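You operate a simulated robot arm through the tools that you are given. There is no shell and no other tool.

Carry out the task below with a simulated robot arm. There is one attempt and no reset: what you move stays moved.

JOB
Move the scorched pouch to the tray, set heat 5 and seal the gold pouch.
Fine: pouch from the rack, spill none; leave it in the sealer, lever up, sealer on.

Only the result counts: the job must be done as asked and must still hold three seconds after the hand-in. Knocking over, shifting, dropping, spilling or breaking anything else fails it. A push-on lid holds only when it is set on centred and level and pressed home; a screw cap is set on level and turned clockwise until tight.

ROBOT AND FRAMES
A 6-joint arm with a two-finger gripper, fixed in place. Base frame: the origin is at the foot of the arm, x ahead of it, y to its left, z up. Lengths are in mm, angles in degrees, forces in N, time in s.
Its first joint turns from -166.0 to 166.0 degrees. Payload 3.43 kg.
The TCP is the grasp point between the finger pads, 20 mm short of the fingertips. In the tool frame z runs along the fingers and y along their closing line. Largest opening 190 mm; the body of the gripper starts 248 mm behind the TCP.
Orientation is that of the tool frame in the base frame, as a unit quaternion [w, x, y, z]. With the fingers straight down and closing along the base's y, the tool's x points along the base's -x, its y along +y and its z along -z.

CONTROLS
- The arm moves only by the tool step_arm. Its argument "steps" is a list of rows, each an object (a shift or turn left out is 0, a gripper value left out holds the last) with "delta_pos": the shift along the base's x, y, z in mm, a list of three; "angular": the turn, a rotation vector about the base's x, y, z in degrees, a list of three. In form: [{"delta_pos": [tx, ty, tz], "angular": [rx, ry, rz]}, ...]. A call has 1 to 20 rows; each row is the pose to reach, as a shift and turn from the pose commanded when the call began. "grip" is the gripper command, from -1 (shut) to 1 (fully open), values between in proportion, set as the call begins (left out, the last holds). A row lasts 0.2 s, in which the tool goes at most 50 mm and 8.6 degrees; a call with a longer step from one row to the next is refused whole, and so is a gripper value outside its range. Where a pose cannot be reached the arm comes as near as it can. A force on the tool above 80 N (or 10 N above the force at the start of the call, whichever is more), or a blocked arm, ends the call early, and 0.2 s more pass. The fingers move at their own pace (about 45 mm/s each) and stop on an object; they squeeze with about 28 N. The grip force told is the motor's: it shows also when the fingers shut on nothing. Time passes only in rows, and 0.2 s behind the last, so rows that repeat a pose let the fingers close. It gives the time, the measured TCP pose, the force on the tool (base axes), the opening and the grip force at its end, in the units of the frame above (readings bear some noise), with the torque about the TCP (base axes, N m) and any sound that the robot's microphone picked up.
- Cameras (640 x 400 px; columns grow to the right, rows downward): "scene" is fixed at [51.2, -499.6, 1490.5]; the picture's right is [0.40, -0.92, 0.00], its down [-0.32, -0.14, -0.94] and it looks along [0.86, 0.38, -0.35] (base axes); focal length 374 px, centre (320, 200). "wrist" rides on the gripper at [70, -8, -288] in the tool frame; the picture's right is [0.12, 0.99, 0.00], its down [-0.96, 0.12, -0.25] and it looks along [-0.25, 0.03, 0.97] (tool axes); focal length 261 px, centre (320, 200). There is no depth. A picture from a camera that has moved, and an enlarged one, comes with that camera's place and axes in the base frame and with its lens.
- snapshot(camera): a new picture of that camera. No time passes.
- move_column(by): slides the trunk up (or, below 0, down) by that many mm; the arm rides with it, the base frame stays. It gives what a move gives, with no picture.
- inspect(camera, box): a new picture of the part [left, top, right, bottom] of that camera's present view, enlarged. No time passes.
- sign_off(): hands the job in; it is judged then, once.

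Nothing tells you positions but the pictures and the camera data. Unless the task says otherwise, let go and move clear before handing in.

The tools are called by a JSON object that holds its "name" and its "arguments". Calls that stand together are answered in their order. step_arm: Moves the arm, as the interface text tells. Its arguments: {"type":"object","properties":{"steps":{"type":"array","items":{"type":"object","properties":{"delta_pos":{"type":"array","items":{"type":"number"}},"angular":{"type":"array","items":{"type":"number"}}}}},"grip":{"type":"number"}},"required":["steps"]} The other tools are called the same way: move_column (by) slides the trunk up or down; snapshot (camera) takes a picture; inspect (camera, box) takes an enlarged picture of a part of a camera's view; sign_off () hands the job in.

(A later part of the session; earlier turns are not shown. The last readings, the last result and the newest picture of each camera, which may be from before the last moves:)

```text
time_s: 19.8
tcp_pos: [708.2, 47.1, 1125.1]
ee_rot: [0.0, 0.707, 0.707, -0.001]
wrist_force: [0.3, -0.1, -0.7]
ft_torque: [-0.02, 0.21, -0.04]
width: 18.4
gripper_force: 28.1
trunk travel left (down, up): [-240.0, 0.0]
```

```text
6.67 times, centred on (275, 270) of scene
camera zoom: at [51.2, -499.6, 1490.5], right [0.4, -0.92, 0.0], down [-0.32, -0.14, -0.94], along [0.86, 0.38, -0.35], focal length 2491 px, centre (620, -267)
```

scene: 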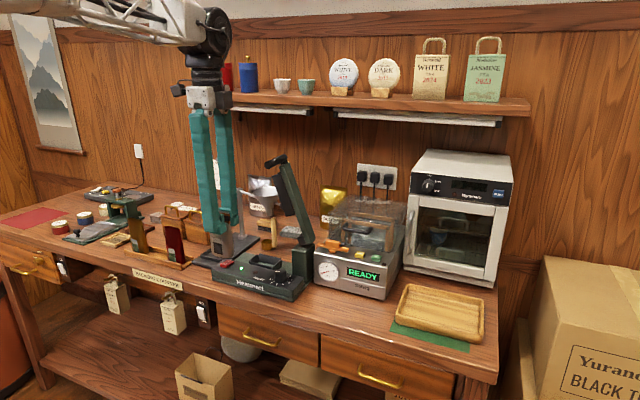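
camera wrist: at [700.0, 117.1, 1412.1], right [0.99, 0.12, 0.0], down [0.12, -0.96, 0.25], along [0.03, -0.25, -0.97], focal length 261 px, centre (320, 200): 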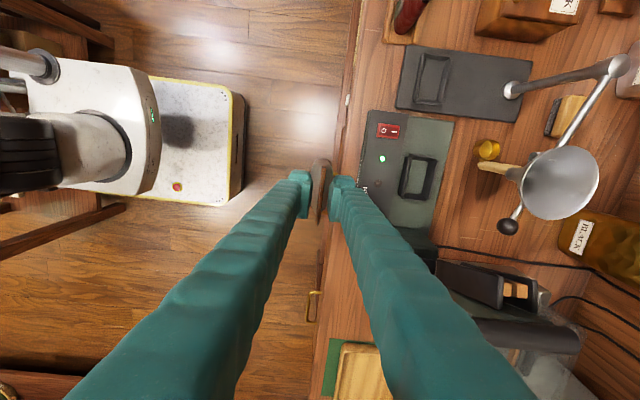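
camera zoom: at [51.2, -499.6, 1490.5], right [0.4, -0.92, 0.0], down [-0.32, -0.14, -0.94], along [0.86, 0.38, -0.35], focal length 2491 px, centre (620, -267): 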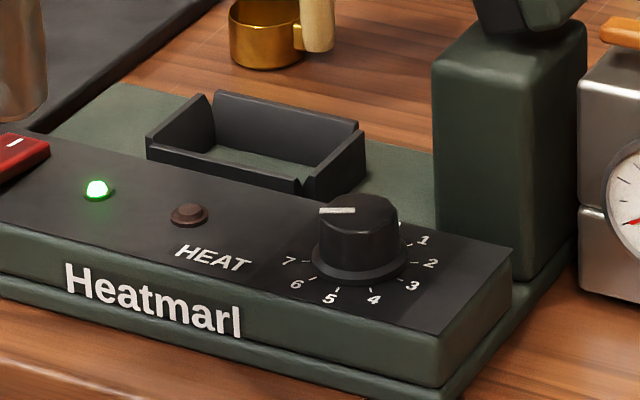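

The scorched pouch is out and hanging upright about 88 mm below the TCP. I'll carry it along the front of the bench to the tray side.

{"name": "step_arm", "arguments": {"steps": [{"delta_pos": [0, -30, 0]}, {"delta_pos": [0, -70, 0]}, {"delta_pos": [0, -115, 0]}, {"delta_pos": [0, -160, 0]}, {"delta_pos": [0, -205, 0]}, {"delta_pos": [0, -250, 0]}, {"delta_pos": [0, -295, 0]}, {"delta_pos": [0, -340, 0]}, {"delta_pos": [0, -385, 0]}, {"delta_pos": [0, -425, 0]}, {"delta_pos": [0, -455, 0]}, {"delta_pos": [0, -470, 0]}]}}

{"name": "step_arm", "arguments": {"steps": [{"delta_pos": [20, 0, -10]}, {"delta_pos": [50, 0, -25]}, {"delta_pos": [80, 0, -40]}, {"delta_pos": [105, 0, -55]}, {"delta_pos": [120, 0, -60]}]}}

{"name": "snapshot", "arguments": {"camera": "wrist"}}

{"name": "snapshot", "arguments": {"camera": "scene"}}

```text
time_s: 22.4
tcp_pos: [708.9, -424.0, 1124.8]
ee_rot: [0.0, 0.707, 0.707, 0.0]
wrist_force: [0.3, 0.7, -0.1]
ft_torque: [-0.06, 0.0, 0.03]
width: 18.1
gripper_force: 28.2
trunk travel left (down, up): [-240.0, 0.0]
```

```text
time_s: 23.6
tcp_pos: [828.1, -425.5, 1064.8]
ee_rot: [0.0, 0.707, 0.707, 0.0]
wrist_force: [-0.3, -0.1, -0.8]
ft_torque: [0.01, -0.06, 0.01]
width: 18.2
gripper_force: 27.9
trunk travel left (down, up): [-240.0, 0.0]
```

```text
taken
camera wrist: at [820.8, -354.8, 1352.3], right [0.99, 0.12, 0.0], down [0.12, -0.96, 0.25], along [0.03, -0.25, -0.97], focal length 261 px, centre (320, 200)
```

wrist: 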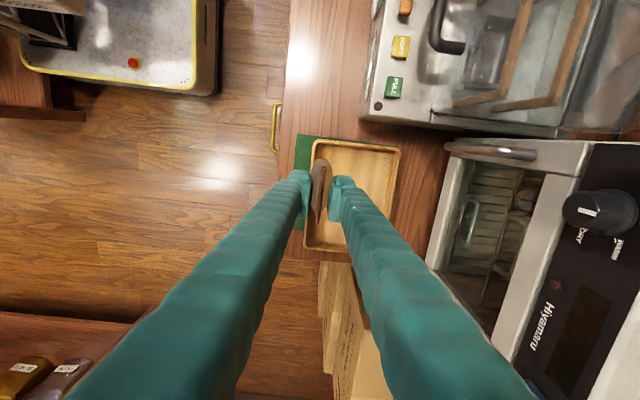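

```text
taken
```

scene: 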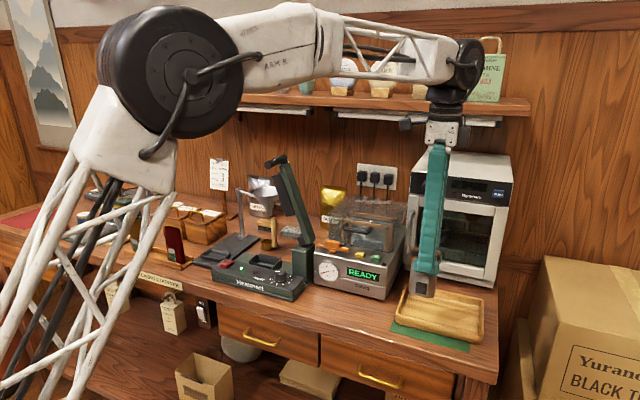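

{"name": "inspect", "arguments": {"camera": "wrist", "box": [280, 120, 420, 260]}}

{"name": "inspect", "arguments": {"camera": "scene", "box": [380, 240, 500, 360]}}

```text
2.86 times, centred on (350, 190) of wrist
camera zoom: at [820.8, -354.8, 1352.3], right [0.99, 0.12, 0.0], down [0.12, -0.96, 0.25], along [0.03, -0.25, -0.97], focal length 745 px, centre (234, 229)
```

zoom: 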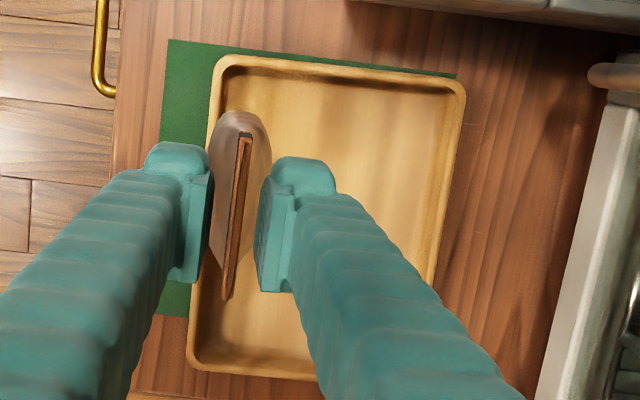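

```text
3.33 times, centred on (440, 300) of scene
camera zoom: at [51.2, -499.6, 1490.5], right [0.4, -0.92, 0.0], down [-0.32, -0.14, -0.94], along [0.86, 0.38, -0.35], focal length 1246 px, centre (-80, -133)
```

zoom: 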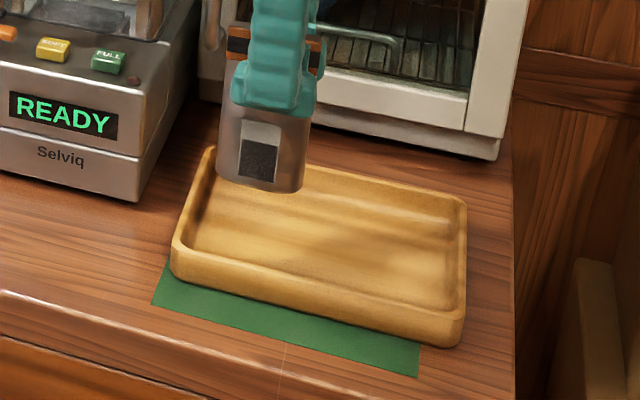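

The tray rim spans about x 813–959, y −369 to −558. I'll move a bit further in over it, then lower.

{"name": "step_arm", "arguments": {"steps": [{"delta_pos": [15, -5, -10]}, {"delta_pos": [30, -10, -20]}, {"delta_pos": [36, -12, -30]}, {"delta_pos": [36, -12, -45]}, {"delta_pos": [36, -12, -55]}]}}

{"name": "inspect", "arguments": {"camera": "wrist", "box": [280, 120, 420, 260]}}

{"name": "inspect", "arguments": {"camera": "scene", "box": [380, 240, 500, 360]}}

```text
time_s: 24.8
tcp_pos: [863.4, -436.6, 1010.0]
ee_rot: [0.0, 0.708, 0.707, 0.0]
wrist_force: [0.3, -0.4, 0.3]
ft_torque: [-0.03, -0.02, 0.01]
width: 18.0
gripper_force: 27.9
trunk travel left (down, up): [-240.0, 0.0]
```

```text
2.86 times, centred on (350, 190) of wrist
camera zoom: at [856.4, -365.9, 1298.0], right [0.99, 0.12, 0.0], down [0.12, -0.96, 0.25], along [0.03, -0.25, -0.97], focal length 745 px, centre (234, 229)
```

zoom: 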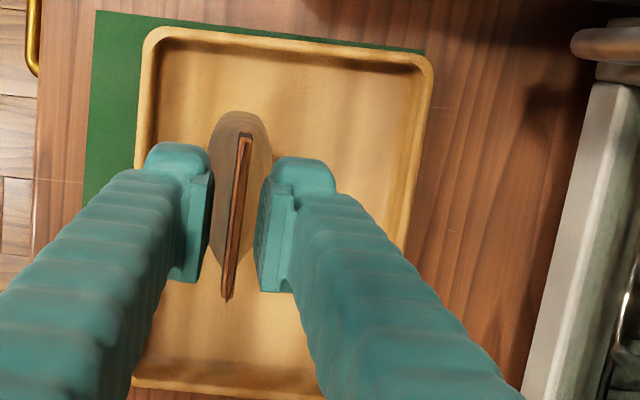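

```text
3.33 times, centred on (440, 300) of scene
camera zoom: at [51.2, -499.6, 1490.5], right [0.4, -0.92, 0.0], down [-0.32, -0.14, -0.94], along [0.86, 0.38, -0.35], focal length 1246 px, centre (-80, -133)
```

zoom: 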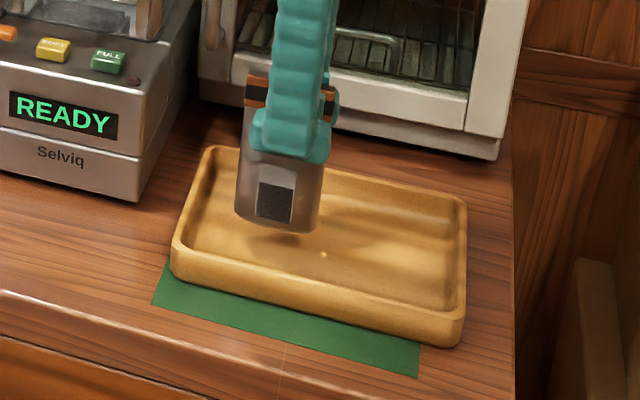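

{"name": "step_arm", "arguments": {"steps": [{"delta_pos": [0, 0, -8]}, {"delta_pos": [0, 0, -16]}, {"delta_pos": [0, 0, -22]}]}}

{"name": "inspect", "arguments": {"camera": "scene", "box": [390, 260, 470, 340]}}

```text
time_s: 25.6
tcp_pos: [863.5, -436.7, 986.6]
ee_rot: [0.0, 0.707, 0.707, 0.0]
wrist_force: [-0.5, -0.5, 0.1]
ft_torque: [-0.01, 0.0, -0.01]
width: 18.0
gripper_force: 28.2
trunk travel left (down, up): [-240.0, 0.0]
```

```text
5.00 times, centred on (430, 300) of scene
camera zoom: at [51.2, -499.6, 1490.5], right [0.4, -0.92, 0.0], down [-0.32, -0.14, -0.94], along [0.86, 0.38, -0.35], focal length 1868 px, centre (-230, -300)
```

zoom: 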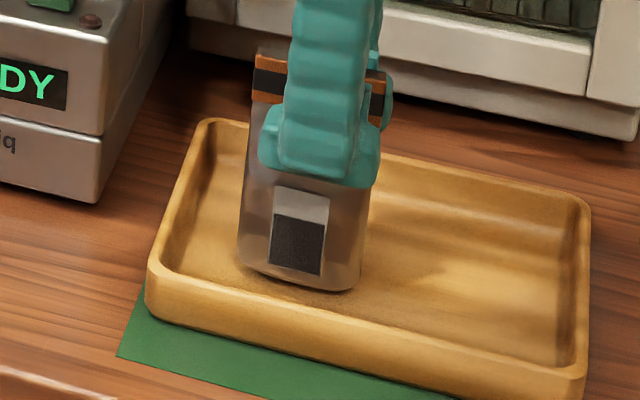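

{"name": "step_arm", "arguments": {"steps": [{"delta_pos": [0, 0, -3]}, {"delta_pos": [0, 0, -6]}]}}

{"name": "step_arm", "arguments": {"steps": [{"delta_pos": [0, 0, -2]}, {"delta_pos": [0, 0, -4]}]}}

{"name": "inspect", "arguments": {"camera": "scene", "box": [390, 260, 470, 340]}}

```text
time_s: 26.2
tcp_pos: [864.6, -436.3, 981.5]
ee_rot: [0.0, 0.707, 0.707, -0.001]
wrist_force: [-0.6, -0.7, 0.1]
ft_torque: [0.0, -0.03, 0.0]
width: 18.1
gripper_force: 28.2
trunk travel left (down, up): [-240.0, 0.0]
```

```text
time_s: 26.8
tcp_pos: [866.0, -435.4, 980.0]
ee_rot: [0.002, 0.707, 0.707, 0.0]
wrist_force: [-0.4, -1.2, 17.4]
ft_torque: [0.11, -0.03, -0.02]
width: 18.1
gripper_force: 28.2
trunk travel left (down, up): [-240.0, 0.0]
```

```text
5.00 times, centred on (430, 300) of scene
camera zoom: at [51.2, -499.6, 1490.5], right [0.4, -0.92, 0.0], down [-0.32, -0.14, -0.94], along [0.86, 0.38, -0.35], focal length 1868 px, centre (-230, -300)
```

zoom: 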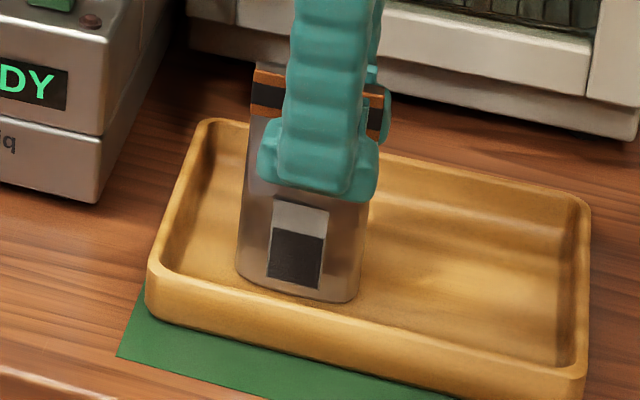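

Contact at TCP z ≈ 980 (17 N), so the pouch bottom sits about 85–87 mm below the TCP. I'll relieve the pressure slightly and release.

{"name": "step_arm", "arguments": {"steps": [{"delta_pos": [0, 0, 2]}, {"delta_pos": [0, 0, 2]}]}}

{"name": "step_arm", "arguments": {"steps": [{"delta_pos": [0, 0, 0]}, {"delta_pos": [0, 0, 0]}, {"delta_pos": [0, 0, 0]}], "grip": -0.6}}

{"name": "inspect", "arguments": {"camera": "scene", "box": [390, 240, 490, 340]}}

{"name": "inspect", "arguments": {"camera": "wrist", "box": [280, 120, 420, 260]}}

```text
time_s: 27.4
tcp_pos: [864.7, -437.3, 979.3]
ee_rot: [0.0, 0.707, 0.707, 0.0]
wrist_force: [-0.5, -0.5, 11.0]
ft_torque: [0.05, 0.04, 0.01]
width: 17.9
gripper_force: 27.6
trunk travel left (down, up): [-240.0, 0.0]
```

```text
time_s: 28.2
tcp_pos: [865.5, -435.5, 978.8]
ee_rot: [0.0, 0.707, 0.707, 0.0]
wrist_force: [-0.6, 0.7, 0.0]
ft_torque: [0.02, -0.01, 0.0]
width: 38.1
gripper_force: 0.0
trunk travel left (down, up): [-240.0, 0.0]
```

```text
4.00 times, centred on (440, 290) of scene
camera zoom: at [51.2, -499.6, 1490.5], right [0.4, -0.92, 0.0], down [-0.32, -0.14, -0.94], along [0.86, 0.38, -0.35], focal length 1495 px, centre (-160, -160)
```

zoom: 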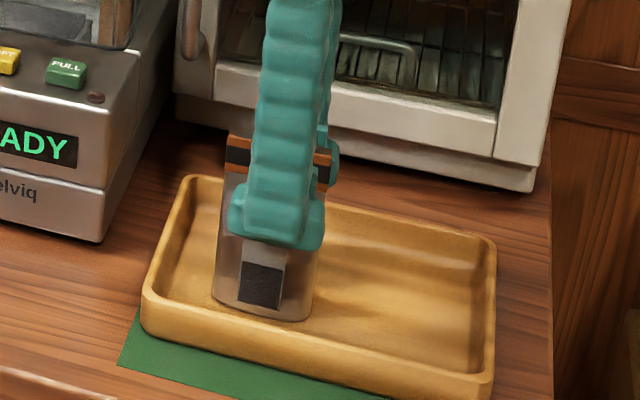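

```text
2.86 times, centred on (350, 190) of wrist
camera zoom: at [857.1, -365.9, 1266.5], right [0.99, 0.12, 0.0], down [0.12, -0.96, 0.25], along [0.03, -0.25, -0.97], focal length 745 px, centre (234, 229)
```

zoom: 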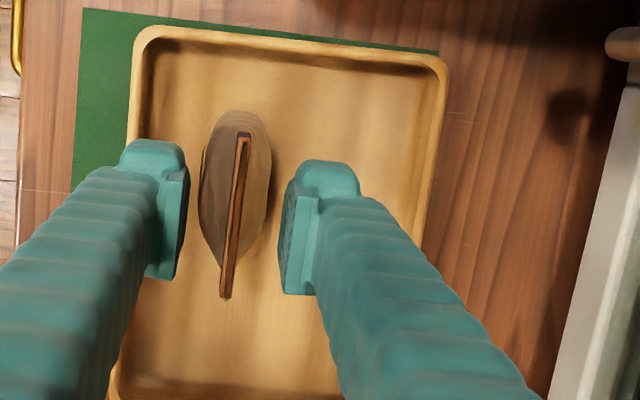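

The scorched pouch stands upright in the tray, free of the fingers. I'll rise straight up and back away.

{"name": "step_arm", "arguments": {"steps": [{"delta_pos": [0, 0, 10]}, {"delta_pos": [0, 0, 30]}, {"delta_pos": [0, 0, 60]}, {"delta_pos": [0, 0, 100]}, {"delta_pos": [0, 0, 140]}, {"delta_pos": [-30, 20, 160]}, {"delta_pos": [-70, 40, 175]}, {"delta_pos": [-110, 70, 190]}, {"delta_pos": [-150, 100, 200]}, {"delta_pos": [-180, 130, 210]}]}}

{"name": "inspect", "arguments": {"camera": "scene", "box": [370, 220, 510, 360]}}

```text
refused: row 8 steps farther than a row can; nothing moved
```

```text
2.86 times, centred on (440, 290) of scene
camera zoom: at [51.2, -499.6, 1490.5], right [0.4, -0.92, 0.0], down [-0.32, -0.14, -0.94], along [0.86, 0.38, -0.35], focal length 1068 px, centre (-23, -57)
```

zoom: 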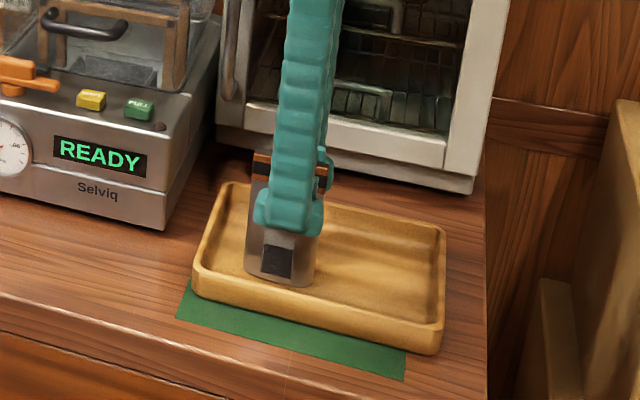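

The move was refused because one step was too long, so nothing has moved and the pouch still stands in the tray. I'll repeat it with shorter steps.

{"name": "step_arm", "arguments": {"steps": [{"delta_pos": [0, 0, 10]}, {"delta_pos": [0, 0, 30]}, {"delta_pos": [0, 0, 60]}, {"delta_pos": [0, 0, 100]}, {"delta_pos": [0, 0, 140]}, {"delta_pos": [-25, 10, 155]}, {"delta_pos": [-60, 30, 165]}, {"delta_pos": [-95, 55, 175]}, {"delta_pos": [-130, 80, 185]}, {"delta_pos": [-160, 110, 195]}, {"delta_pos": [-180, 140, 200]}]}}

{"name": "inspect", "arguments": {"camera": "scene", "box": [370, 220, 510, 360]}}

```text
time_s: 30.6
tcp_pos: [684.1, -296.9, 1180.0]
ee_rot: [0.0, 0.707, 0.707, 0.0]
wrist_force: [-0.2, -0.4, -0.4]
ft_torque: [0.11, 0.11, -0.01]
width: 37.5
gripper_force: 0.0
trunk travel left (down, up): [-240.0, 0.0]
```

```text
2.86 times, centred on (440, 290) of scene
camera zoom: at [51.2, -499.6, 1490.5], right [0.4, -0.92, 0.0], down [-0.32, -0.14, -0.94], along [0.86, 0.38, -0.35], focal length 1068 px, centre (-23, -57)
```

zoom: 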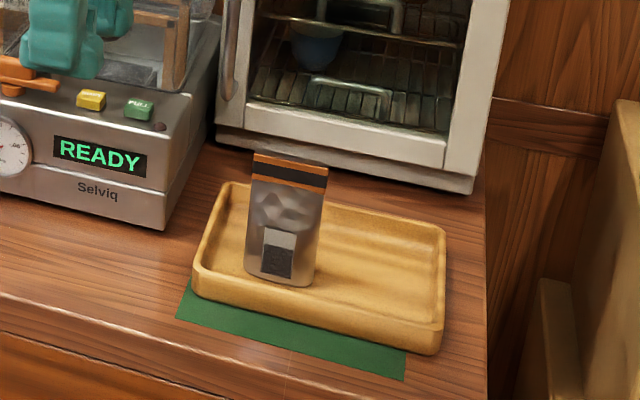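

The scorched pouch is done. Next is the heat knob at about (819, −43, 933–951): I'll yaw the gripper to start a 70° turn and lean it back towards the robot so its body stays clear of the lever handle.

{"name": "step_arm", "arguments": {"steps": [{"delta_pos": [4, 33, -4], "angular": [0, 0, 6.25]}, {"delta_pos": [8, 66, -8], "angular": [0, 0, 12.5]}, {"delta_pos": [12, 99, -12], "angular": [0, 0, 18.75]}, {"delta_pos": [16, 132, -16], "angular": [0, 0, 25]}, {"delta_pos": [20, 165, -20], "angular": [0, 0, 31.25]}, {"delta_pos": [24, 198, -24], "angular": [0, 0, 37.5]}, {"delta_pos": [28, 231, -28], "angular": [0, 0, 43.75]}, {"delta_pos": [30, 264, -30], "angular": [0, 0, 50]}], "grip": -0.3}}

{"name": "step_arm", "arguments": {"steps": [{"delta_pos": [0, 0, -20], "angular": [-3.21, -3.83, 0]}, {"delta_pos": [0, 0, -40], "angular": [-6.43, -7.66, 0]}, {"delta_pos": [0, 0, -60], "angular": [-9.64, -11.49, 0]}]}}

{"name": "snapshot", "arguments": {"camera": "wrist"}}

{"name": "snapshot", "arguments": {"camera": "scene"}}

```text
time_s: 32.4
tcp_pos: [713.1, -31.2, 1148.3]
ee_rot: [0.0, 0.341, 0.94, -0.001]
wrist_force: [-0.4, -1.4, 0.2]
ft_torque: [0.11, -0.02, -0.02]
width: 66.4
gripper_force: 0.0
trunk travel left (down, up): [-240.0, 0.0]
```

```text
time_s: 33.2
tcp_pos: [714.0, -31.8, 1091.3]
ee_rot: [0.123, 0.339, 0.932, -0.045]
wrist_force: [0.7, 0.4, -0.2]
ft_torque: [0.04, 0.06, -0.01]
width: 66.7
gripper_force: 0.0
trunk travel left (down, up): [-240.0, 0.0]
```

```text
taken
camera wrist: at [600.6, 54.2, 1349.9], right [0.55, 0.83, -0.03], down [0.74, -0.47, 0.49], along [0.39, -0.29, -0.87], focal length 261 px, centre (320, 200)
```

wrist: 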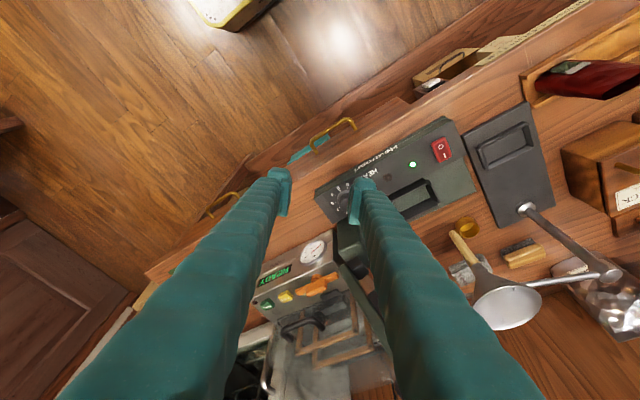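

```text
taken
```

scene: 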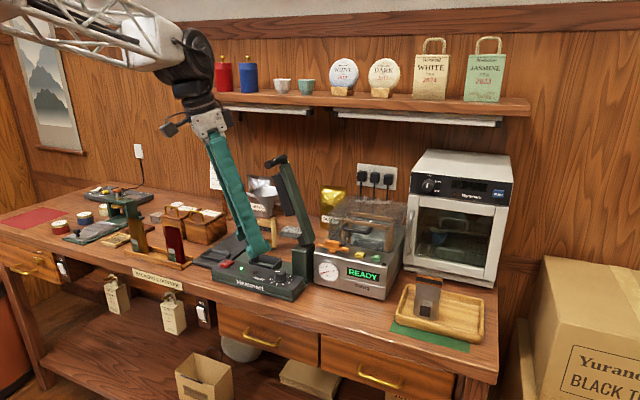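

{"name": "step_arm", "arguments": {"steps": [{"delta_pos": [20, -1, -15]}, {"delta_pos": [45, -2, -30]}, {"delta_pos": [70, -3, -45]}, {"delta_pos": [90, -4, -60]}, {"delta_pos": [96, -4, -68]}]}}

{"name": "snapshot", "arguments": {"camera": "wrist"}}

{"name": "inspect", "arguments": {"camera": "wrist", "box": [260, 140, 380, 260]}}

{"name": "inspect", "arguments": {"camera": "scene", "box": [230, 170, 340, 310]}}

```text
time_s: 34.4
tcp_pos: [810.5, -35.4, 1020.6]
ee_rot: [0.122, 0.339, 0.932, -0.045]
wrist_force: [-0.6, -0.2, 0.5]
ft_torque: [-0.01, -0.03, 0.02]
width: 66.5
gripper_force: 0.1
trunk travel left (down, up): [-240.0, 0.0]
```

```text
taken
camera wrist: at [696.7, 49.7, 1281.5], right [0.55, 0.83, -0.03], down [0.74, -0.47, 0.49], along [0.39, -0.29, -0.87], focal length 261 px, centre (320, 200)
```

wrist: 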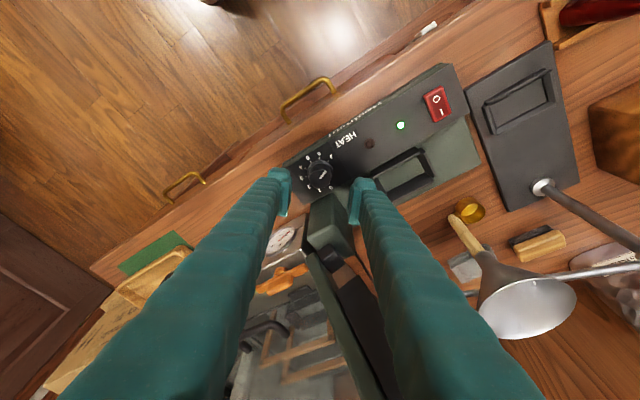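

```text
3.33 times, centred on (320, 200) of wrist
camera zoom: at [696.7, 49.7, 1281.5], right [0.55, 0.83, -0.03], down [0.74, -0.47, 0.49], along [0.39, -0.29, -0.87], focal length 869 px, centre (320, 200)
```

zoom: 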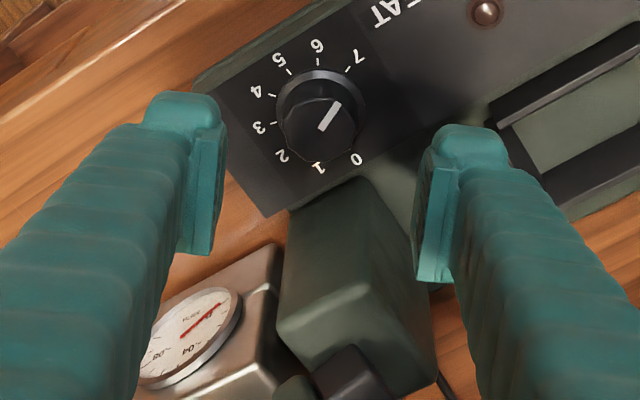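

```text
2.86 times, centred on (285, 240) of scene
camera zoom: at [51.2, -499.6, 1490.5], right [0.4, -0.92, 0.0], down [-0.32, -0.14, -0.94], along [0.86, 0.38, -0.35], focal length 1068 px, centre (420, 86)
```

zoom: 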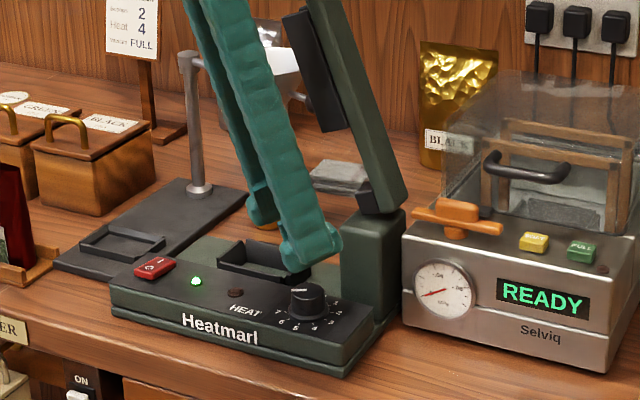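

The knob lines up with the finger mid-plane (knob ≈ (818.4, −42)). I'll lower to just above the panel and check before closing.

{"name": "step_arm", "arguments": {"steps": [{"delta_pos": [0, 0, -15]}, {"delta_pos": [0, 0, -30]}, {"delta_pos": [0, 0, -42]}, {"delta_pos": [0, 0, -50]}, {"delta_pos": [0, 0, -55]}]}}

{"name": "inspect", "arguments": {"camera": "wrist", "box": [260, 140, 380, 260]}}

{"name": "inspect", "arguments": {"camera": "scene", "box": [260, 220, 330, 310]}}

```text
time_s: 35.6
tcp_pos: [812.0, -35.7, 966.8]
ee_rot: [0.123, 0.339, 0.932, -0.045]
wrist_force: [0.1, 0.0, 0.6]
ft_torque: [0.04, 0.0, 0.0]
width: 66.4
gripper_force: 0.0
trunk travel left (down, up): [-240.0, 0.0]
```

```text
3.33 times, centred on (320, 200) of wrist
camera zoom: at [697.0, 49.7, 1226.2], right [0.55, 0.83, -0.03], down [0.74, -0.47, 0.49], along [0.39, -0.29, -0.87], focal length 869 px, centre (320, 200)
```

zoom: 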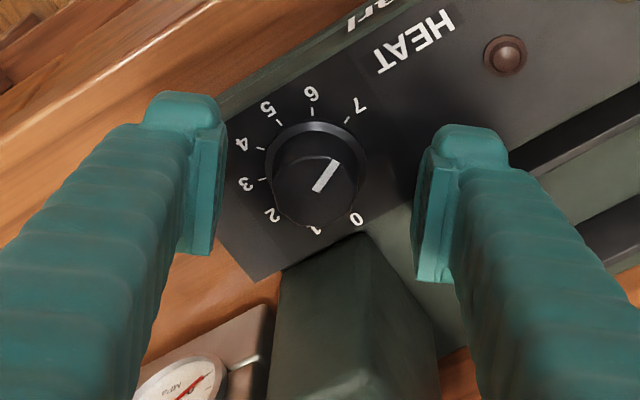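

```text
4.44 times, centred on (295, 265) of scene
camera zoom: at [51.2, -499.6, 1490.5], right [0.4, -0.92, 0.0], down [-0.32, -0.14, -0.94], along [0.86, 0.38, -0.35], focal length 1661 px, centre (431, -89)
```

zoom: 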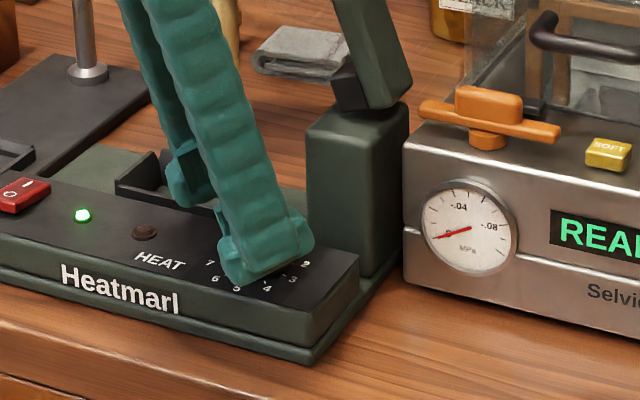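

{"name": "step_arm", "arguments": {"steps": [{"delta_pos": [-0.4, -0.5, -3]}, {"delta_pos": [-0.4, -0.5, -6]}]}}

{"name": "inspect", "arguments": {"camera": "scene", "box": [260, 220, 330, 310]}}

```text
time_s: 36.2
tcp_pos: [810.2, -37.1, 960.5]
ee_rot: [0.122, 0.339, 0.932, -0.046]
wrist_force: [0.3, -0.5, -0.4]
ft_torque: [-0.01, 0.01, 0.01]
width: 66.4
gripper_force: 0.1
trunk travel left (down, up): [-240.0, 0.0]
```

```text
4.44 times, centred on (295, 265) of scene
camera zoom: at [51.2, -499.6, 1490.5], right [0.4, -0.92, 0.0], down [-0.32, -0.14, -0.94], along [0.86, 0.38, -0.35], focal length 1661 px, centre (431, -89)
```

zoom: 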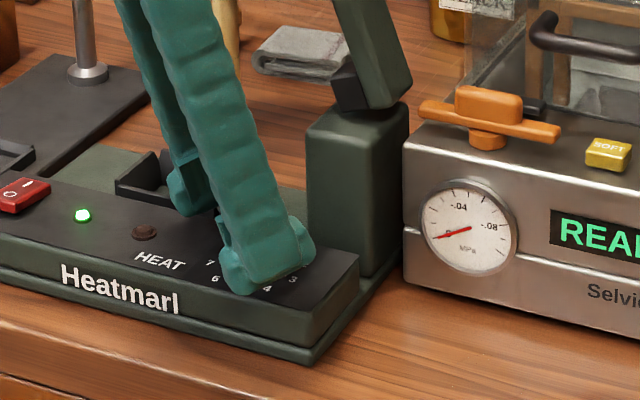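

No contact with the panel yet. I'll close on the knob now.

{"name": "step_arm", "arguments": {"steps": [{"delta_pos": [0, 0, 0]}, {"delta_pos": [0, 0, 0]}, {"delta_pos": [0, 0, 0]}, {"delta_pos": [0, 0, 0]}], "grip": -1}}

{"name": "inspect", "arguments": {"camera": "wrist", "box": [260, 140, 380, 260]}}

{"name": "inspect", "arguments": {"camera": "scene", "box": [260, 220, 330, 310]}}

```text
time_s: 37.2
tcp_pos: [809.0, -35.4, 963.6]
ee_rot: [0.124, 0.339, 0.932, -0.044]
wrist_force: [-9.0, -1.5, 26.1]
ft_torque: [-0.05, 0.18, -0.11]
width: 5.8
gripper_force: 19.9
trunk travel left (down, up): [-240.0, 0.0]
```

```text
3.33 times, centred on (320, 200) of wrist
camera zoom: at [695.6, 48.6, 1222.6], right [0.55, 0.83, -0.03], down [0.74, -0.47, 0.49], along [0.4, -0.29, -0.87], focal length 869 px, centre (320, 200)
```

zoom: 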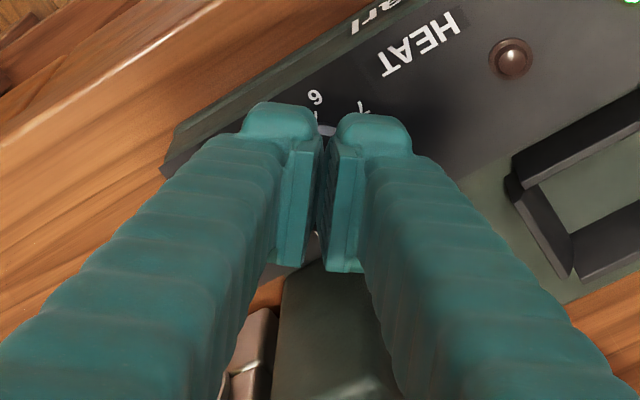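

```text
4.44 times, centred on (295, 265) of scene
camera zoom: at [51.2, -499.6, 1490.5], right [0.4, -0.92, 0.0], down [-0.32, -0.14, -0.94], along [0.86, 0.38, -0.35], focal length 1661 px, centre (431, -89)
```

zoom: 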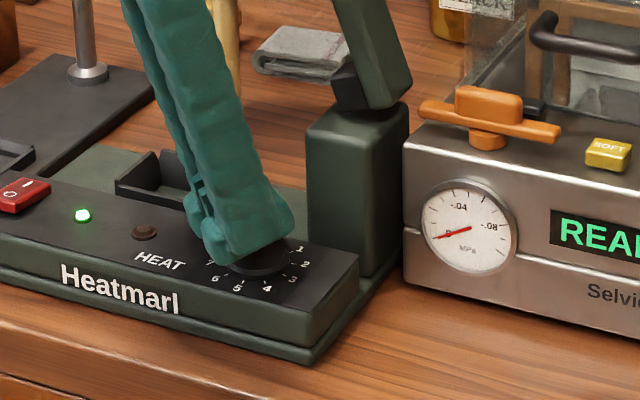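

The fingers slid over the knob's top, so it is lower than I estimated. I'll rise a little, reopen, and look at the knob again.

{"name": "step_arm", "arguments": {"steps": [{"delta_pos": [0, 0, 4]}, {"delta_pos": [0, 0, 10]}]}}

{"name": "step_arm", "arguments": {"steps": [{"delta_pos": [0, 0, 0]}, {"delta_pos": [0, 0, 0]}, {"delta_pos": [0, 0, 0]}, {"delta_pos": [0, 0, 0]}], "grip": -0.4}}

{"name": "inspect", "arguments": {"camera": "wrist", "box": [260, 140, 380, 260]}}

{"name": "inspect", "arguments": {"camera": "scene", "box": [260, 220, 330, 310]}}

```text
time_s: 37.8
tcp_pos: [811.5, -35.9, 969.0]
ee_rot: [0.122, 0.339, 0.932, -0.045]
wrist_force: [-0.3, 1.1, -0.2]
ft_torque: [-0.02, 0.03, 0.0]
width: 0.0
gripper_force: 34.2
trunk travel left (down, up): [-240.0, 0.0]
```

```text
time_s: 38.8
tcp_pos: [810.0, -36.3, 970.7]
ee_rot: [0.123, 0.339, 0.932, -0.045]
wrist_force: [0.4, 0.0, 0.3]
ft_torque: [0.03, 0.0, 0.01]
width: 57.3
gripper_force: 0.0
trunk travel left (down, up): [-240.0, 0.0]
```

```text
3.33 times, centred on (320, 200) of wrist
camera zoom: at [697.0, 48.9, 1229.7], right [0.55, 0.83, -0.03], down [0.74, -0.47, 0.49], along [0.39, -0.29, -0.87], focal length 869 px, centre (320, 200)
```

zoom: 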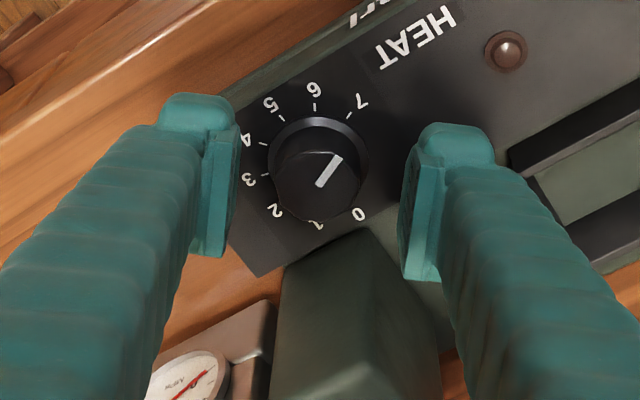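

```text
4.44 times, centred on (295, 265) of scene
camera zoom: at [51.2, -499.6, 1490.5], right [0.4, -0.92, 0.0], down [-0.32, -0.14, -0.94], along [0.86, 0.38, -0.35], focal length 1661 px, centre (431, -89)
```

zoom: 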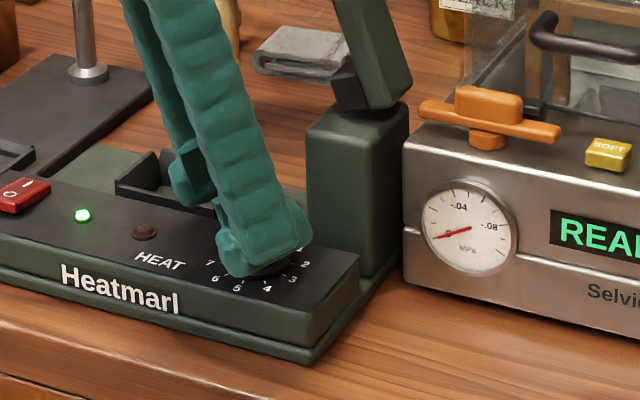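

The knob still points at 7. I'll go lower in small steps, watching for contact with the panel.

{"name": "step_arm", "arguments": {"steps": [{"delta_pos": [0, 0, -6]}, {"delta_pos": [0, 0, -12]}, {"delta_pos": [0, 0, -13]}]}}

{"name": "step_arm", "arguments": {"steps": [{"delta_pos": [0, 0, -2]}, {"delta_pos": [0, 0, -2]}]}}

{"name": "inspect", "arguments": {"camera": "scene", "box": [270, 240, 320, 300]}}

```text
time_s: 39.6
tcp_pos: [810.4, -36.0, 957.6]
ee_rot: [0.122, 0.339, 0.932, -0.045]
wrist_force: [-0.3, 0.6, 0.9]
ft_torque: [0.01, 0.01, -0.01]
width: 57.3
gripper_force: 0.1
trunk travel left (down, up): [-240.0, 0.0]
```

```text
time_s: 40.2
tcp_pos: [810.3, -36.1, 955.0]
ee_rot: [0.123, 0.34, 0.931, -0.045]
wrist_force: [-0.2, -0.1, -1.2]
ft_torque: [0.01, 0.02, 0.0]
width: 57.2
gripper_force: 0.0
trunk travel left (down, up): [-240.0, 0.0]
```

```text
6.67 times, centred on (295, 270) of scene
camera zoom: at [51.2, -499.6, 1490.5], right [0.4, -0.92, 0.0], down [-0.32, -0.14, -0.94], along [0.86, 0.38, -0.35], focal length 2491 px, centre (487, -267)
```

zoom: 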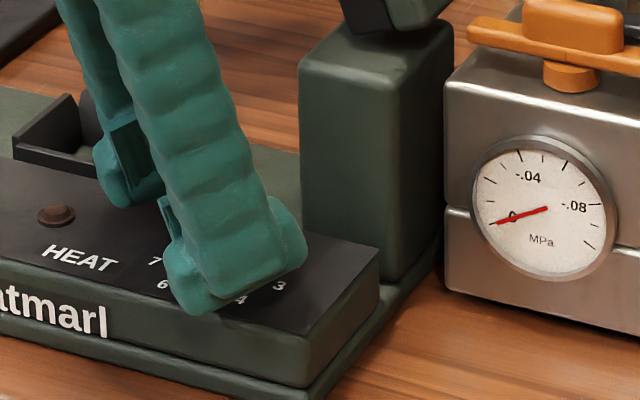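

{"name": "step_arm", "arguments": {"steps": [{"delta_pos": [0, 0, -2]}, {"delta_pos": [0, 0, -2]}]}}

{"name": "step_arm", "arguments": {"steps": [{"delta_pos": [0, 0, -2]}, {"delta_pos": [0, 0, -2]}]}}

{"name": "inspect", "arguments": {"camera": "scene", "box": [270, 240, 320, 300]}}

{"name": "inspect", "arguments": {"camera": "wrist", "box": [260, 140, 380, 260]}}

```text
time_s: 40.8
tcp_pos: [811.1, -35.6, 953.2]
ee_rot: [0.122, 0.339, 0.932, -0.044]
wrist_force: [0.4, 0.0, 0.3]
ft_torque: [0.0, -0.02, 0.0]
width: 57.2
gripper_force: 0.0
trunk travel left (down, up): [-240.0, 0.0]
```

```text
time_s: 41.4
tcp_pos: [810.1, -37.1, 949.8]
ee_rot: [0.122, 0.339, 0.932, -0.044]
wrist_force: [-0.3, 0.2, 0.4]
ft_torque: [-0.02, 0.0, -0.02]
width: 56.9
gripper_force: 0.1
trunk travel left (down, up): [-240.0, 0.0]
```

```text
6.67 times, centred on (295, 270) of scene
camera zoom: at [51.2, -499.6, 1490.5], right [0.4, -0.92, 0.0], down [-0.32, -0.14, -0.94], along [0.86, 0.38, -0.35], focal length 2491 px, centre (487, -267)
```

zoom: 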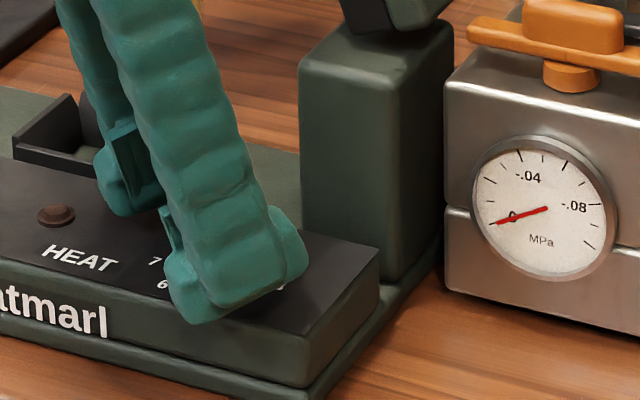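

```text
3.33 times, centred on (320, 200) of wrist
camera zoom: at [696.5, 49.4, 1210.8], right [0.55, 0.83, -0.03], down [0.74, -0.47, 0.49], along [0.39, -0.29, -0.87], focal length 869 px, centre (320, 200)
```

zoom: 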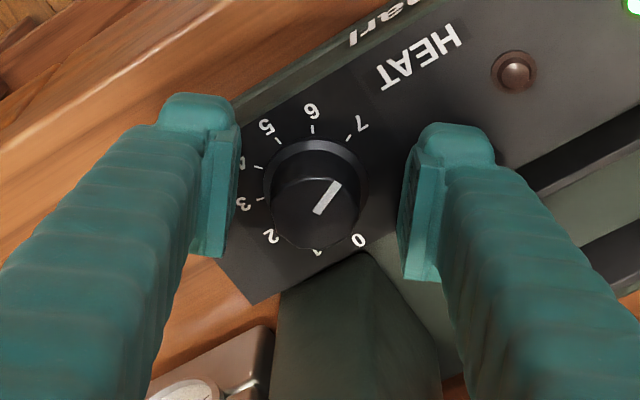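

The knob top is really at z ≈ 942, and the lower finger corner is overhanging the panel's front edge, so I must not close here. I'll rise, reduce the lean to 10° and use a more favourable yaw (two shorter turns).

{"name": "step_arm", "arguments": {"steps": [{"delta_pos": [0, 0, 12]}, {"delta_pos": [0, 0, 25]}, {"delta_pos": [0, 0, 35]}]}}

{"name": "step_arm", "arguments": {"steps": [{"delta_pos": [1, -2, 0], "angular": [0, 0, 8.33]}, {"delta_pos": [2, -4, 0], "angular": [0, 0, 16.66]}, {"delta_pos": [2.5, -5, 0], "angular": [0, 0, 25]}]}}

{"name": "step_arm", "arguments": {"steps": [{"delta_pos": [0, 0, 0], "angular": [0.65, 2.41, 0]}, {"delta_pos": [0, 0, 0], "angular": [1.29, 4.83, 0]}, {"delta_pos": [0, 0, 0], "angular": [1.29, 4.83, 0]}]}}

{"name": "inspect", "arguments": {"camera": "wrist", "box": [260, 140, 380, 260]}}

{"name": "inspect", "arguments": {"camera": "scene", "box": [260, 220, 330, 310]}}

```text
time_s: 42.2
tcp_pos: [811.9, -36.7, 987.8]
ee_rot: [0.122, 0.34, 0.931, -0.045]
wrist_force: [0.1, 0.1, 0.0]
ft_torque: [-0.04, 0.03, 0.02]
width: 57.1
gripper_force: 0.0
trunk travel left (down, up): [-240.0, 0.0]
```

```text
time_s: 43.0
tcp_pos: [812.3, -41.4, 986.3]
ee_rot: [0.129, 0.128, 0.983, -0.016]
wrist_force: [0.7, 0.0, 0.0]
ft_torque: [-0.04, 0.01, -0.02]
width: 56.8
gripper_force: 0.1
trunk travel left (down, up): [-240.0, 0.0]
```

```text
time_s: 43.8
tcp_pos: [813.3, -43.3, 985.5]
ee_rot: [0.087, 0.13, 0.988, -0.011]
wrist_force: [-0.6, -0.2, 0.0]
ft_torque: [-0.01, -0.02, 0.03]
width: 56.9
gripper_force: 0.1
trunk travel left (down, up): [-240.0, 0.0]
```

```text
3.33 times, centred on (320, 200) of wrist
camera zoom: at [696.0, -19.4, 1257.2], right [0.14, 0.99, -0.02], down [0.9, -0.12, 0.41], along [0.4, -0.08, -0.91], focal length 869 px, centre (320, 200)
```

zoom: 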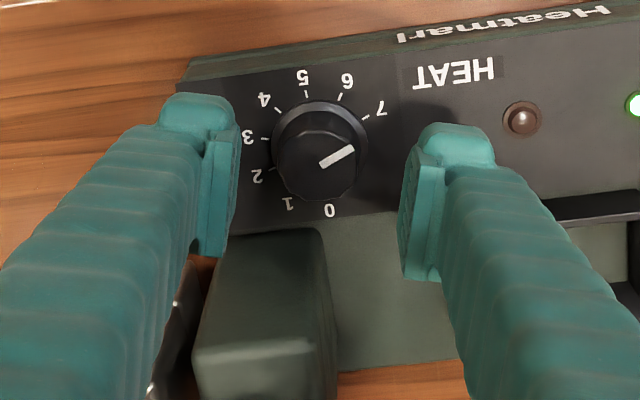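

```text
4.44 times, centred on (295, 265) of scene
camera zoom: at [51.2, -499.6, 1490.5], right [0.4, -0.92, 0.0], down [-0.32, -0.14, -0.94], along [0.86, 0.38, -0.35], focal length 1661 px, centre (431, -89)
```

zoom: 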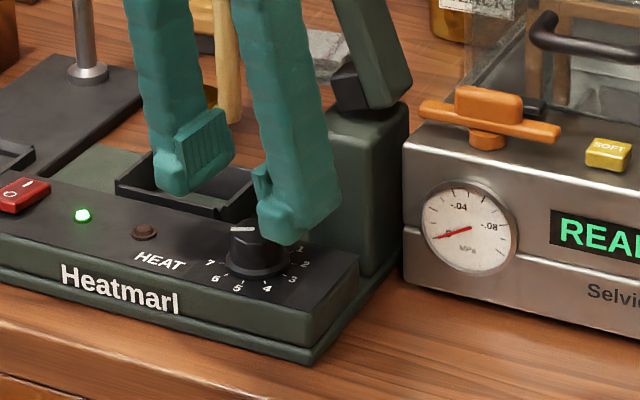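

Aligned on the knob with a 10° lean. I'll lower in small steps and feel for the panel.

{"name": "step_arm", "arguments": {"steps": [{"delta_pos": [0, 0, -10]}, {"delta_pos": [0, 0, -20]}, {"delta_pos": [0, 0, -27]}]}}

{"name": "step_arm", "arguments": {"steps": [{"delta_pos": [0, 0, -3]}, {"delta_pos": [0, 0, -3]}]}}

{"name": "inspect", "arguments": {"camera": "scene", "box": [270, 230, 320, 300]}}

```text
time_s: 44.6
tcp_pos: [814.1, -41.3, 958.3]
ee_rot: [0.086, 0.13, 0.988, -0.011]
wrist_force: [-0.1, -0.1, -0.3]
ft_torque: [0.0, -0.04, -0.02]
width: 56.8
gripper_force: 0.1
trunk travel left (down, up): [-240.0, 0.0]
```

```text
time_s: 45.2
tcp_pos: [813.4, -42.4, 954.9]
ee_rot: [0.086, 0.13, 0.988, -0.011]
wrist_force: [-0.4, 0.0, -0.7]
ft_torque: [0.0, -0.01, 0.01]
width: 57.1
gripper_force: 0.0
trunk travel left (down, up): [-240.0, 0.0]
```

```text
5.71 times, centred on (295, 265) of scene
camera zoom: at [51.2, -499.6, 1490.5], right [0.4, -0.92, 0.0], down [-0.32, -0.14, -0.94], along [0.86, 0.38, -0.35], focal length 2136 px, centre (463, -171)
```

zoom: 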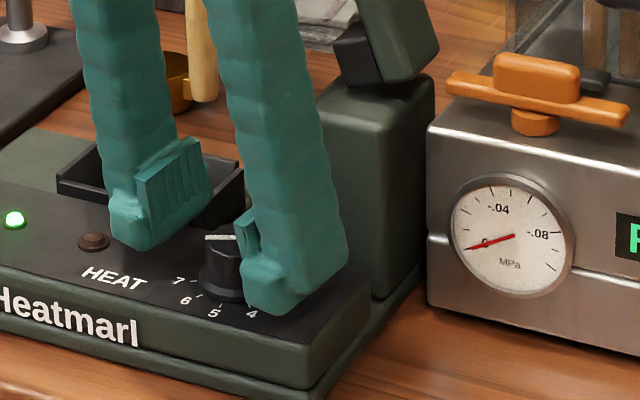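

{"name": "step_arm", "arguments": {"steps": [{"delta_pos": [0, 0, -2]}, {"delta_pos": [0, 0, -2]}]}}

{"name": "step_arm", "arguments": {"steps": [{"delta_pos": [0, 0, -1.5]}, {"delta_pos": [0, 0, -1.5]}]}}

{"name": "inspect", "arguments": {"camera": "scene", "box": [270, 230, 320, 300]}}

{"name": "inspect", "arguments": {"camera": "wrist", "box": [260, 140, 380, 260]}}

```text
time_s: 45.8
tcp_pos: [812.5, -41.9, 954.0]
ee_rot: [0.086, 0.13, 0.988, -0.012]
wrist_force: [-0.6, 0.4, 0.5]
ft_torque: [0.0, 0.0, 0.03]
width: 57.0
gripper_force: 0.0
trunk travel left (down, up): [-240.0, 0.0]
```

```text
time_s: 46.4
tcp_pos: [814.1, -42.1, 950.4]
ee_rot: [0.086, 0.129, 0.988, -0.011]
wrist_force: [0.3, -0.4, 0.2]
ft_torque: [0.0, 0.01, 0.01]
width: 57.1
gripper_force: 0.0
trunk travel left (down, up): [-240.0, 0.0]
```

```text
5.71 times, centred on (295, 265) of scene
camera zoom: at [51.2, -499.6, 1490.5], right [0.4, -0.92, 0.0], down [-0.32, -0.14, -0.94], along [0.86, 0.38, -0.35], focal length 2136 px, centre (463, -171)
```

zoom: 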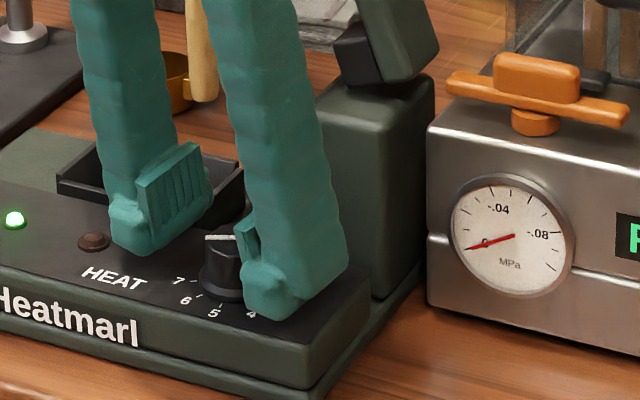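

```text
3.33 times, centred on (320, 200) of wrist
camera zoom: at [696.4, -18.6, 1223.9], right [0.14, 0.99, -0.02], down [0.9, -0.12, 0.41], along [0.4, -0.08, -0.91], focal length 869 px, centre (320, 200)
```

zoom: 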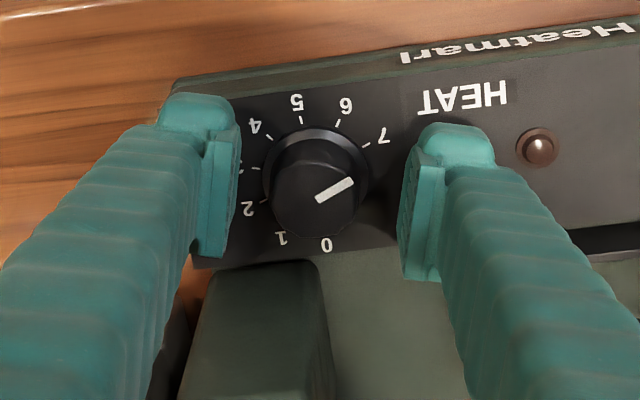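

{"name": "step_arm", "arguments": {"steps": [{"delta_pos": [-0.2, -0.9, -0.5]}, {"delta_pos": [-0.2, -0.9, -0.5]}]}}

{"name": "step_arm", "arguments": {"steps": [{"delta_pos": [0, 0, 0]}, {"delta_pos": [0, 0, 0]}, {"delta_pos": [0, 0, 0]}], "grip": -1}}

{"name": "inspect", "arguments": {"camera": "wrist", "box": [260, 140, 380, 260]}}

{"name": "inspect", "arguments": {"camera": "scene", "box": [270, 230, 320, 300]}}

```text
time_s: 47.0
tcp_pos: [813.0, -43.6, 952.5]
ee_rot: [0.086, 0.13, 0.988, -0.011]
wrist_force: [0.1, 0.5, 0.1]
ft_torque: [0.0, -0.01, -0.02]
width: 56.9
gripper_force: 0.1
trunk travel left (down, up): [-240.0, 0.0]
```

```text
time_s: 47.8
tcp_pos: [813.1, -43.0, 952.3]
ee_rot: [0.086, 0.13, 0.988, -0.011]
wrist_force: [-2.0, -4.4, -0.7]
ft_torque: [0.01, -0.06, -0.01]
width: 29.1
gripper_force: 38.4
trunk travel left (down, up): [-240.0, 0.0]
```

```text
3.33 times, centred on (320, 200) of wrist
camera zoom: at [695.9, -19.9, 1223.4], right [0.14, 0.99, -0.02], down [0.9, -0.12, 0.41], along [0.4, -0.08, -0.91], focal length 869 px, centre (320, 200)
```

zoom: 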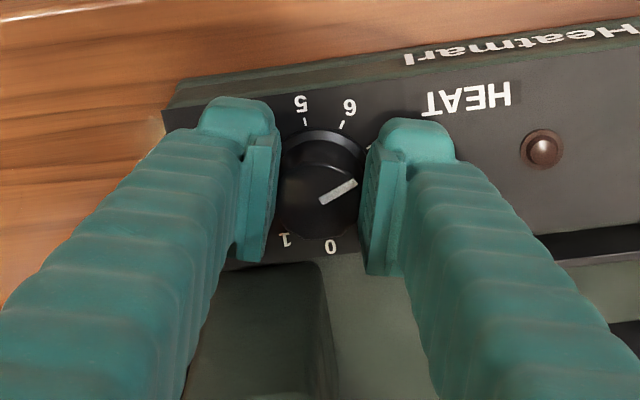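

```text
5.71 times, centred on (295, 265) of scene
camera zoom: at [51.2, -499.6, 1490.5], right [0.4, -0.92, 0.0], down [-0.32, -0.14, -0.94], along [0.86, 0.38, -0.35], focal length 2136 px, centre (463, -171)
```

zoom: 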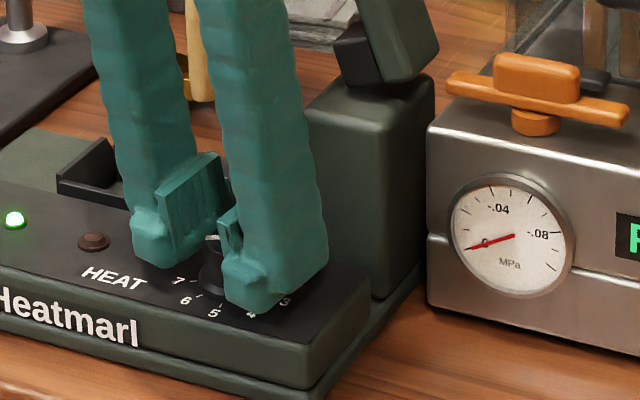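

The knob is gripped (29 mm). I'll turn it +35° about its own axis and check the reading.

{"name": "step_arm", "arguments": {"steps": [{"delta_pos": [-0.2, -1, 0], "angular": [0, 0, 7]}, {"delta_pos": [-0.3, -1.9, 0], "angular": [0, 0, 14]}, {"delta_pos": [-0.2, -2.9, 0], "angular": [0, 0, 21]}, {"delta_pos": [-0.1, -3.9, 0], "angular": [0, 0, 28]}, {"delta_pos": [0.2, -4.8, 0], "angular": [0, 0, 35]}]}}

{"name": "inspect", "arguments": {"camera": "wrist", "box": [260, 140, 380, 260]}}

{"name": "inspect", "arguments": {"camera": "scene", "box": [230, 140, 340, 300]}}

```text
time_s: 49.0
tcp_pos: [813.2, -48.3, 953.3]
ee_rot: [0.085, -0.174, 0.981, 0.015]
wrist_force: [-5.3, 0.4, -1.2]
ft_torque: [-0.11, 0.32, 0.03]
width: 29.0
gripper_force: 44.6
trunk travel left (down, up): [-240.0, 0.0]
```

```text
3.33 times, centred on (320, 200) of wrist
camera zoom: at [704.3, -96.2, 1223.5], right [-0.45, 0.89, -0.02], down [0.81, 0.42, 0.41], along [0.38, 0.17, -0.91], focal length 869 px, centre (320, 200)
```

zoom: 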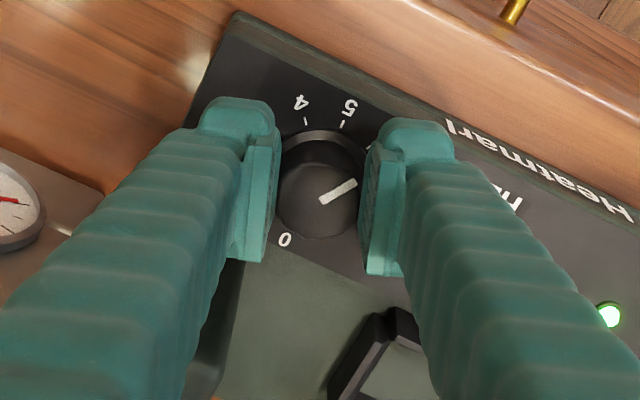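

```text
2.50 times, centred on (285, 220) of scene
camera zoom: at [51.2, -499.6, 1490.5], right [0.4, -0.92, 0.0], down [-0.32, -0.14, -0.94], along [0.86, 0.38, -0.35], focal length 934 px, centre (408, 150)
```

zoom: 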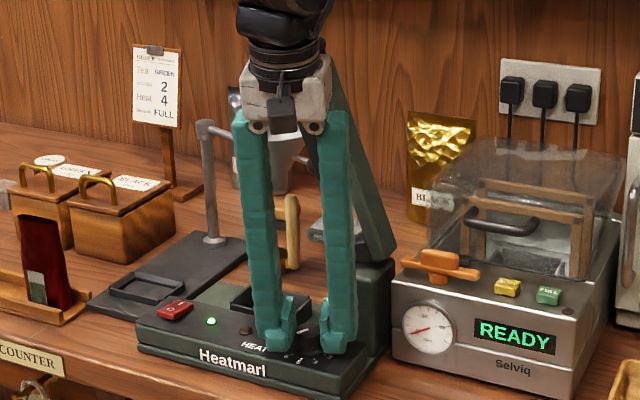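

The knob followed the gripper and should now be at 6. I'll open, rotate back in place, and regrip for the second 35°.

{"name": "step_arm", "arguments": {"steps": [{"delta_pos": [0, 0, 0]}, {"delta_pos": [0, 0, 0]}, {"delta_pos": [0, 0, 0]}], "grip": -0.42}}

{"name": "step_arm", "arguments": {"steps": [{"delta_pos": [-0.3, 0.9, 0], "angular": [0, 0, -7]}, {"delta_pos": [-0.4, 1.9, 0], "angular": [0, 0, -14]}, {"delta_pos": [-0.5, 2.9, 0], "angular": [0, 0, -21]}, {"delta_pos": [-0.4, 3.8, 0], "angular": [0, 0, -28]}, {"delta_pos": [-0.2, 4.8, 0], "angular": [0, 0, -35]}]}}

{"name": "inspect", "arguments": {"camera": "wrist", "box": [260, 140, 380, 260]}}

```text
time_s: 49.8
tcp_pos: [813.8, -48.6, 951.9]
ee_rot: [0.086, -0.173, 0.981, 0.014]
wrist_force: [-0.3, -1.0, 0.5]
ft_torque: [-0.01, 0.0, -0.03]
width: 55.5
gripper_force: 0.1
trunk travel left (down, up): [-240.0, 0.0]
```

```text
time_s: 51.0
tcp_pos: [812.5, -43.2, 952.7]
ee_rot: [0.087, 0.131, 0.987, -0.012]
wrist_force: [0.4, -0.7, 0.8]
ft_torque: [0.01, -0.02, 0.01]
width: 55.2
gripper_force: 0.1
trunk travel left (down, up): [-240.0, 0.0]
```

```text
3.33 times, centred on (320, 200) of wrist
camera zoom: at [695.8, -19.8, 1223.4], right [0.15, 0.99, -0.02], down [0.9, -0.12, 0.41], along [0.4, -0.08, -0.91], focal length 869 px, centre (320, 200)
```

zoom: 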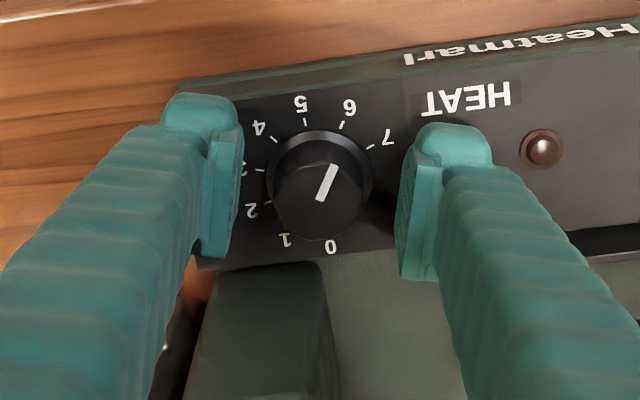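

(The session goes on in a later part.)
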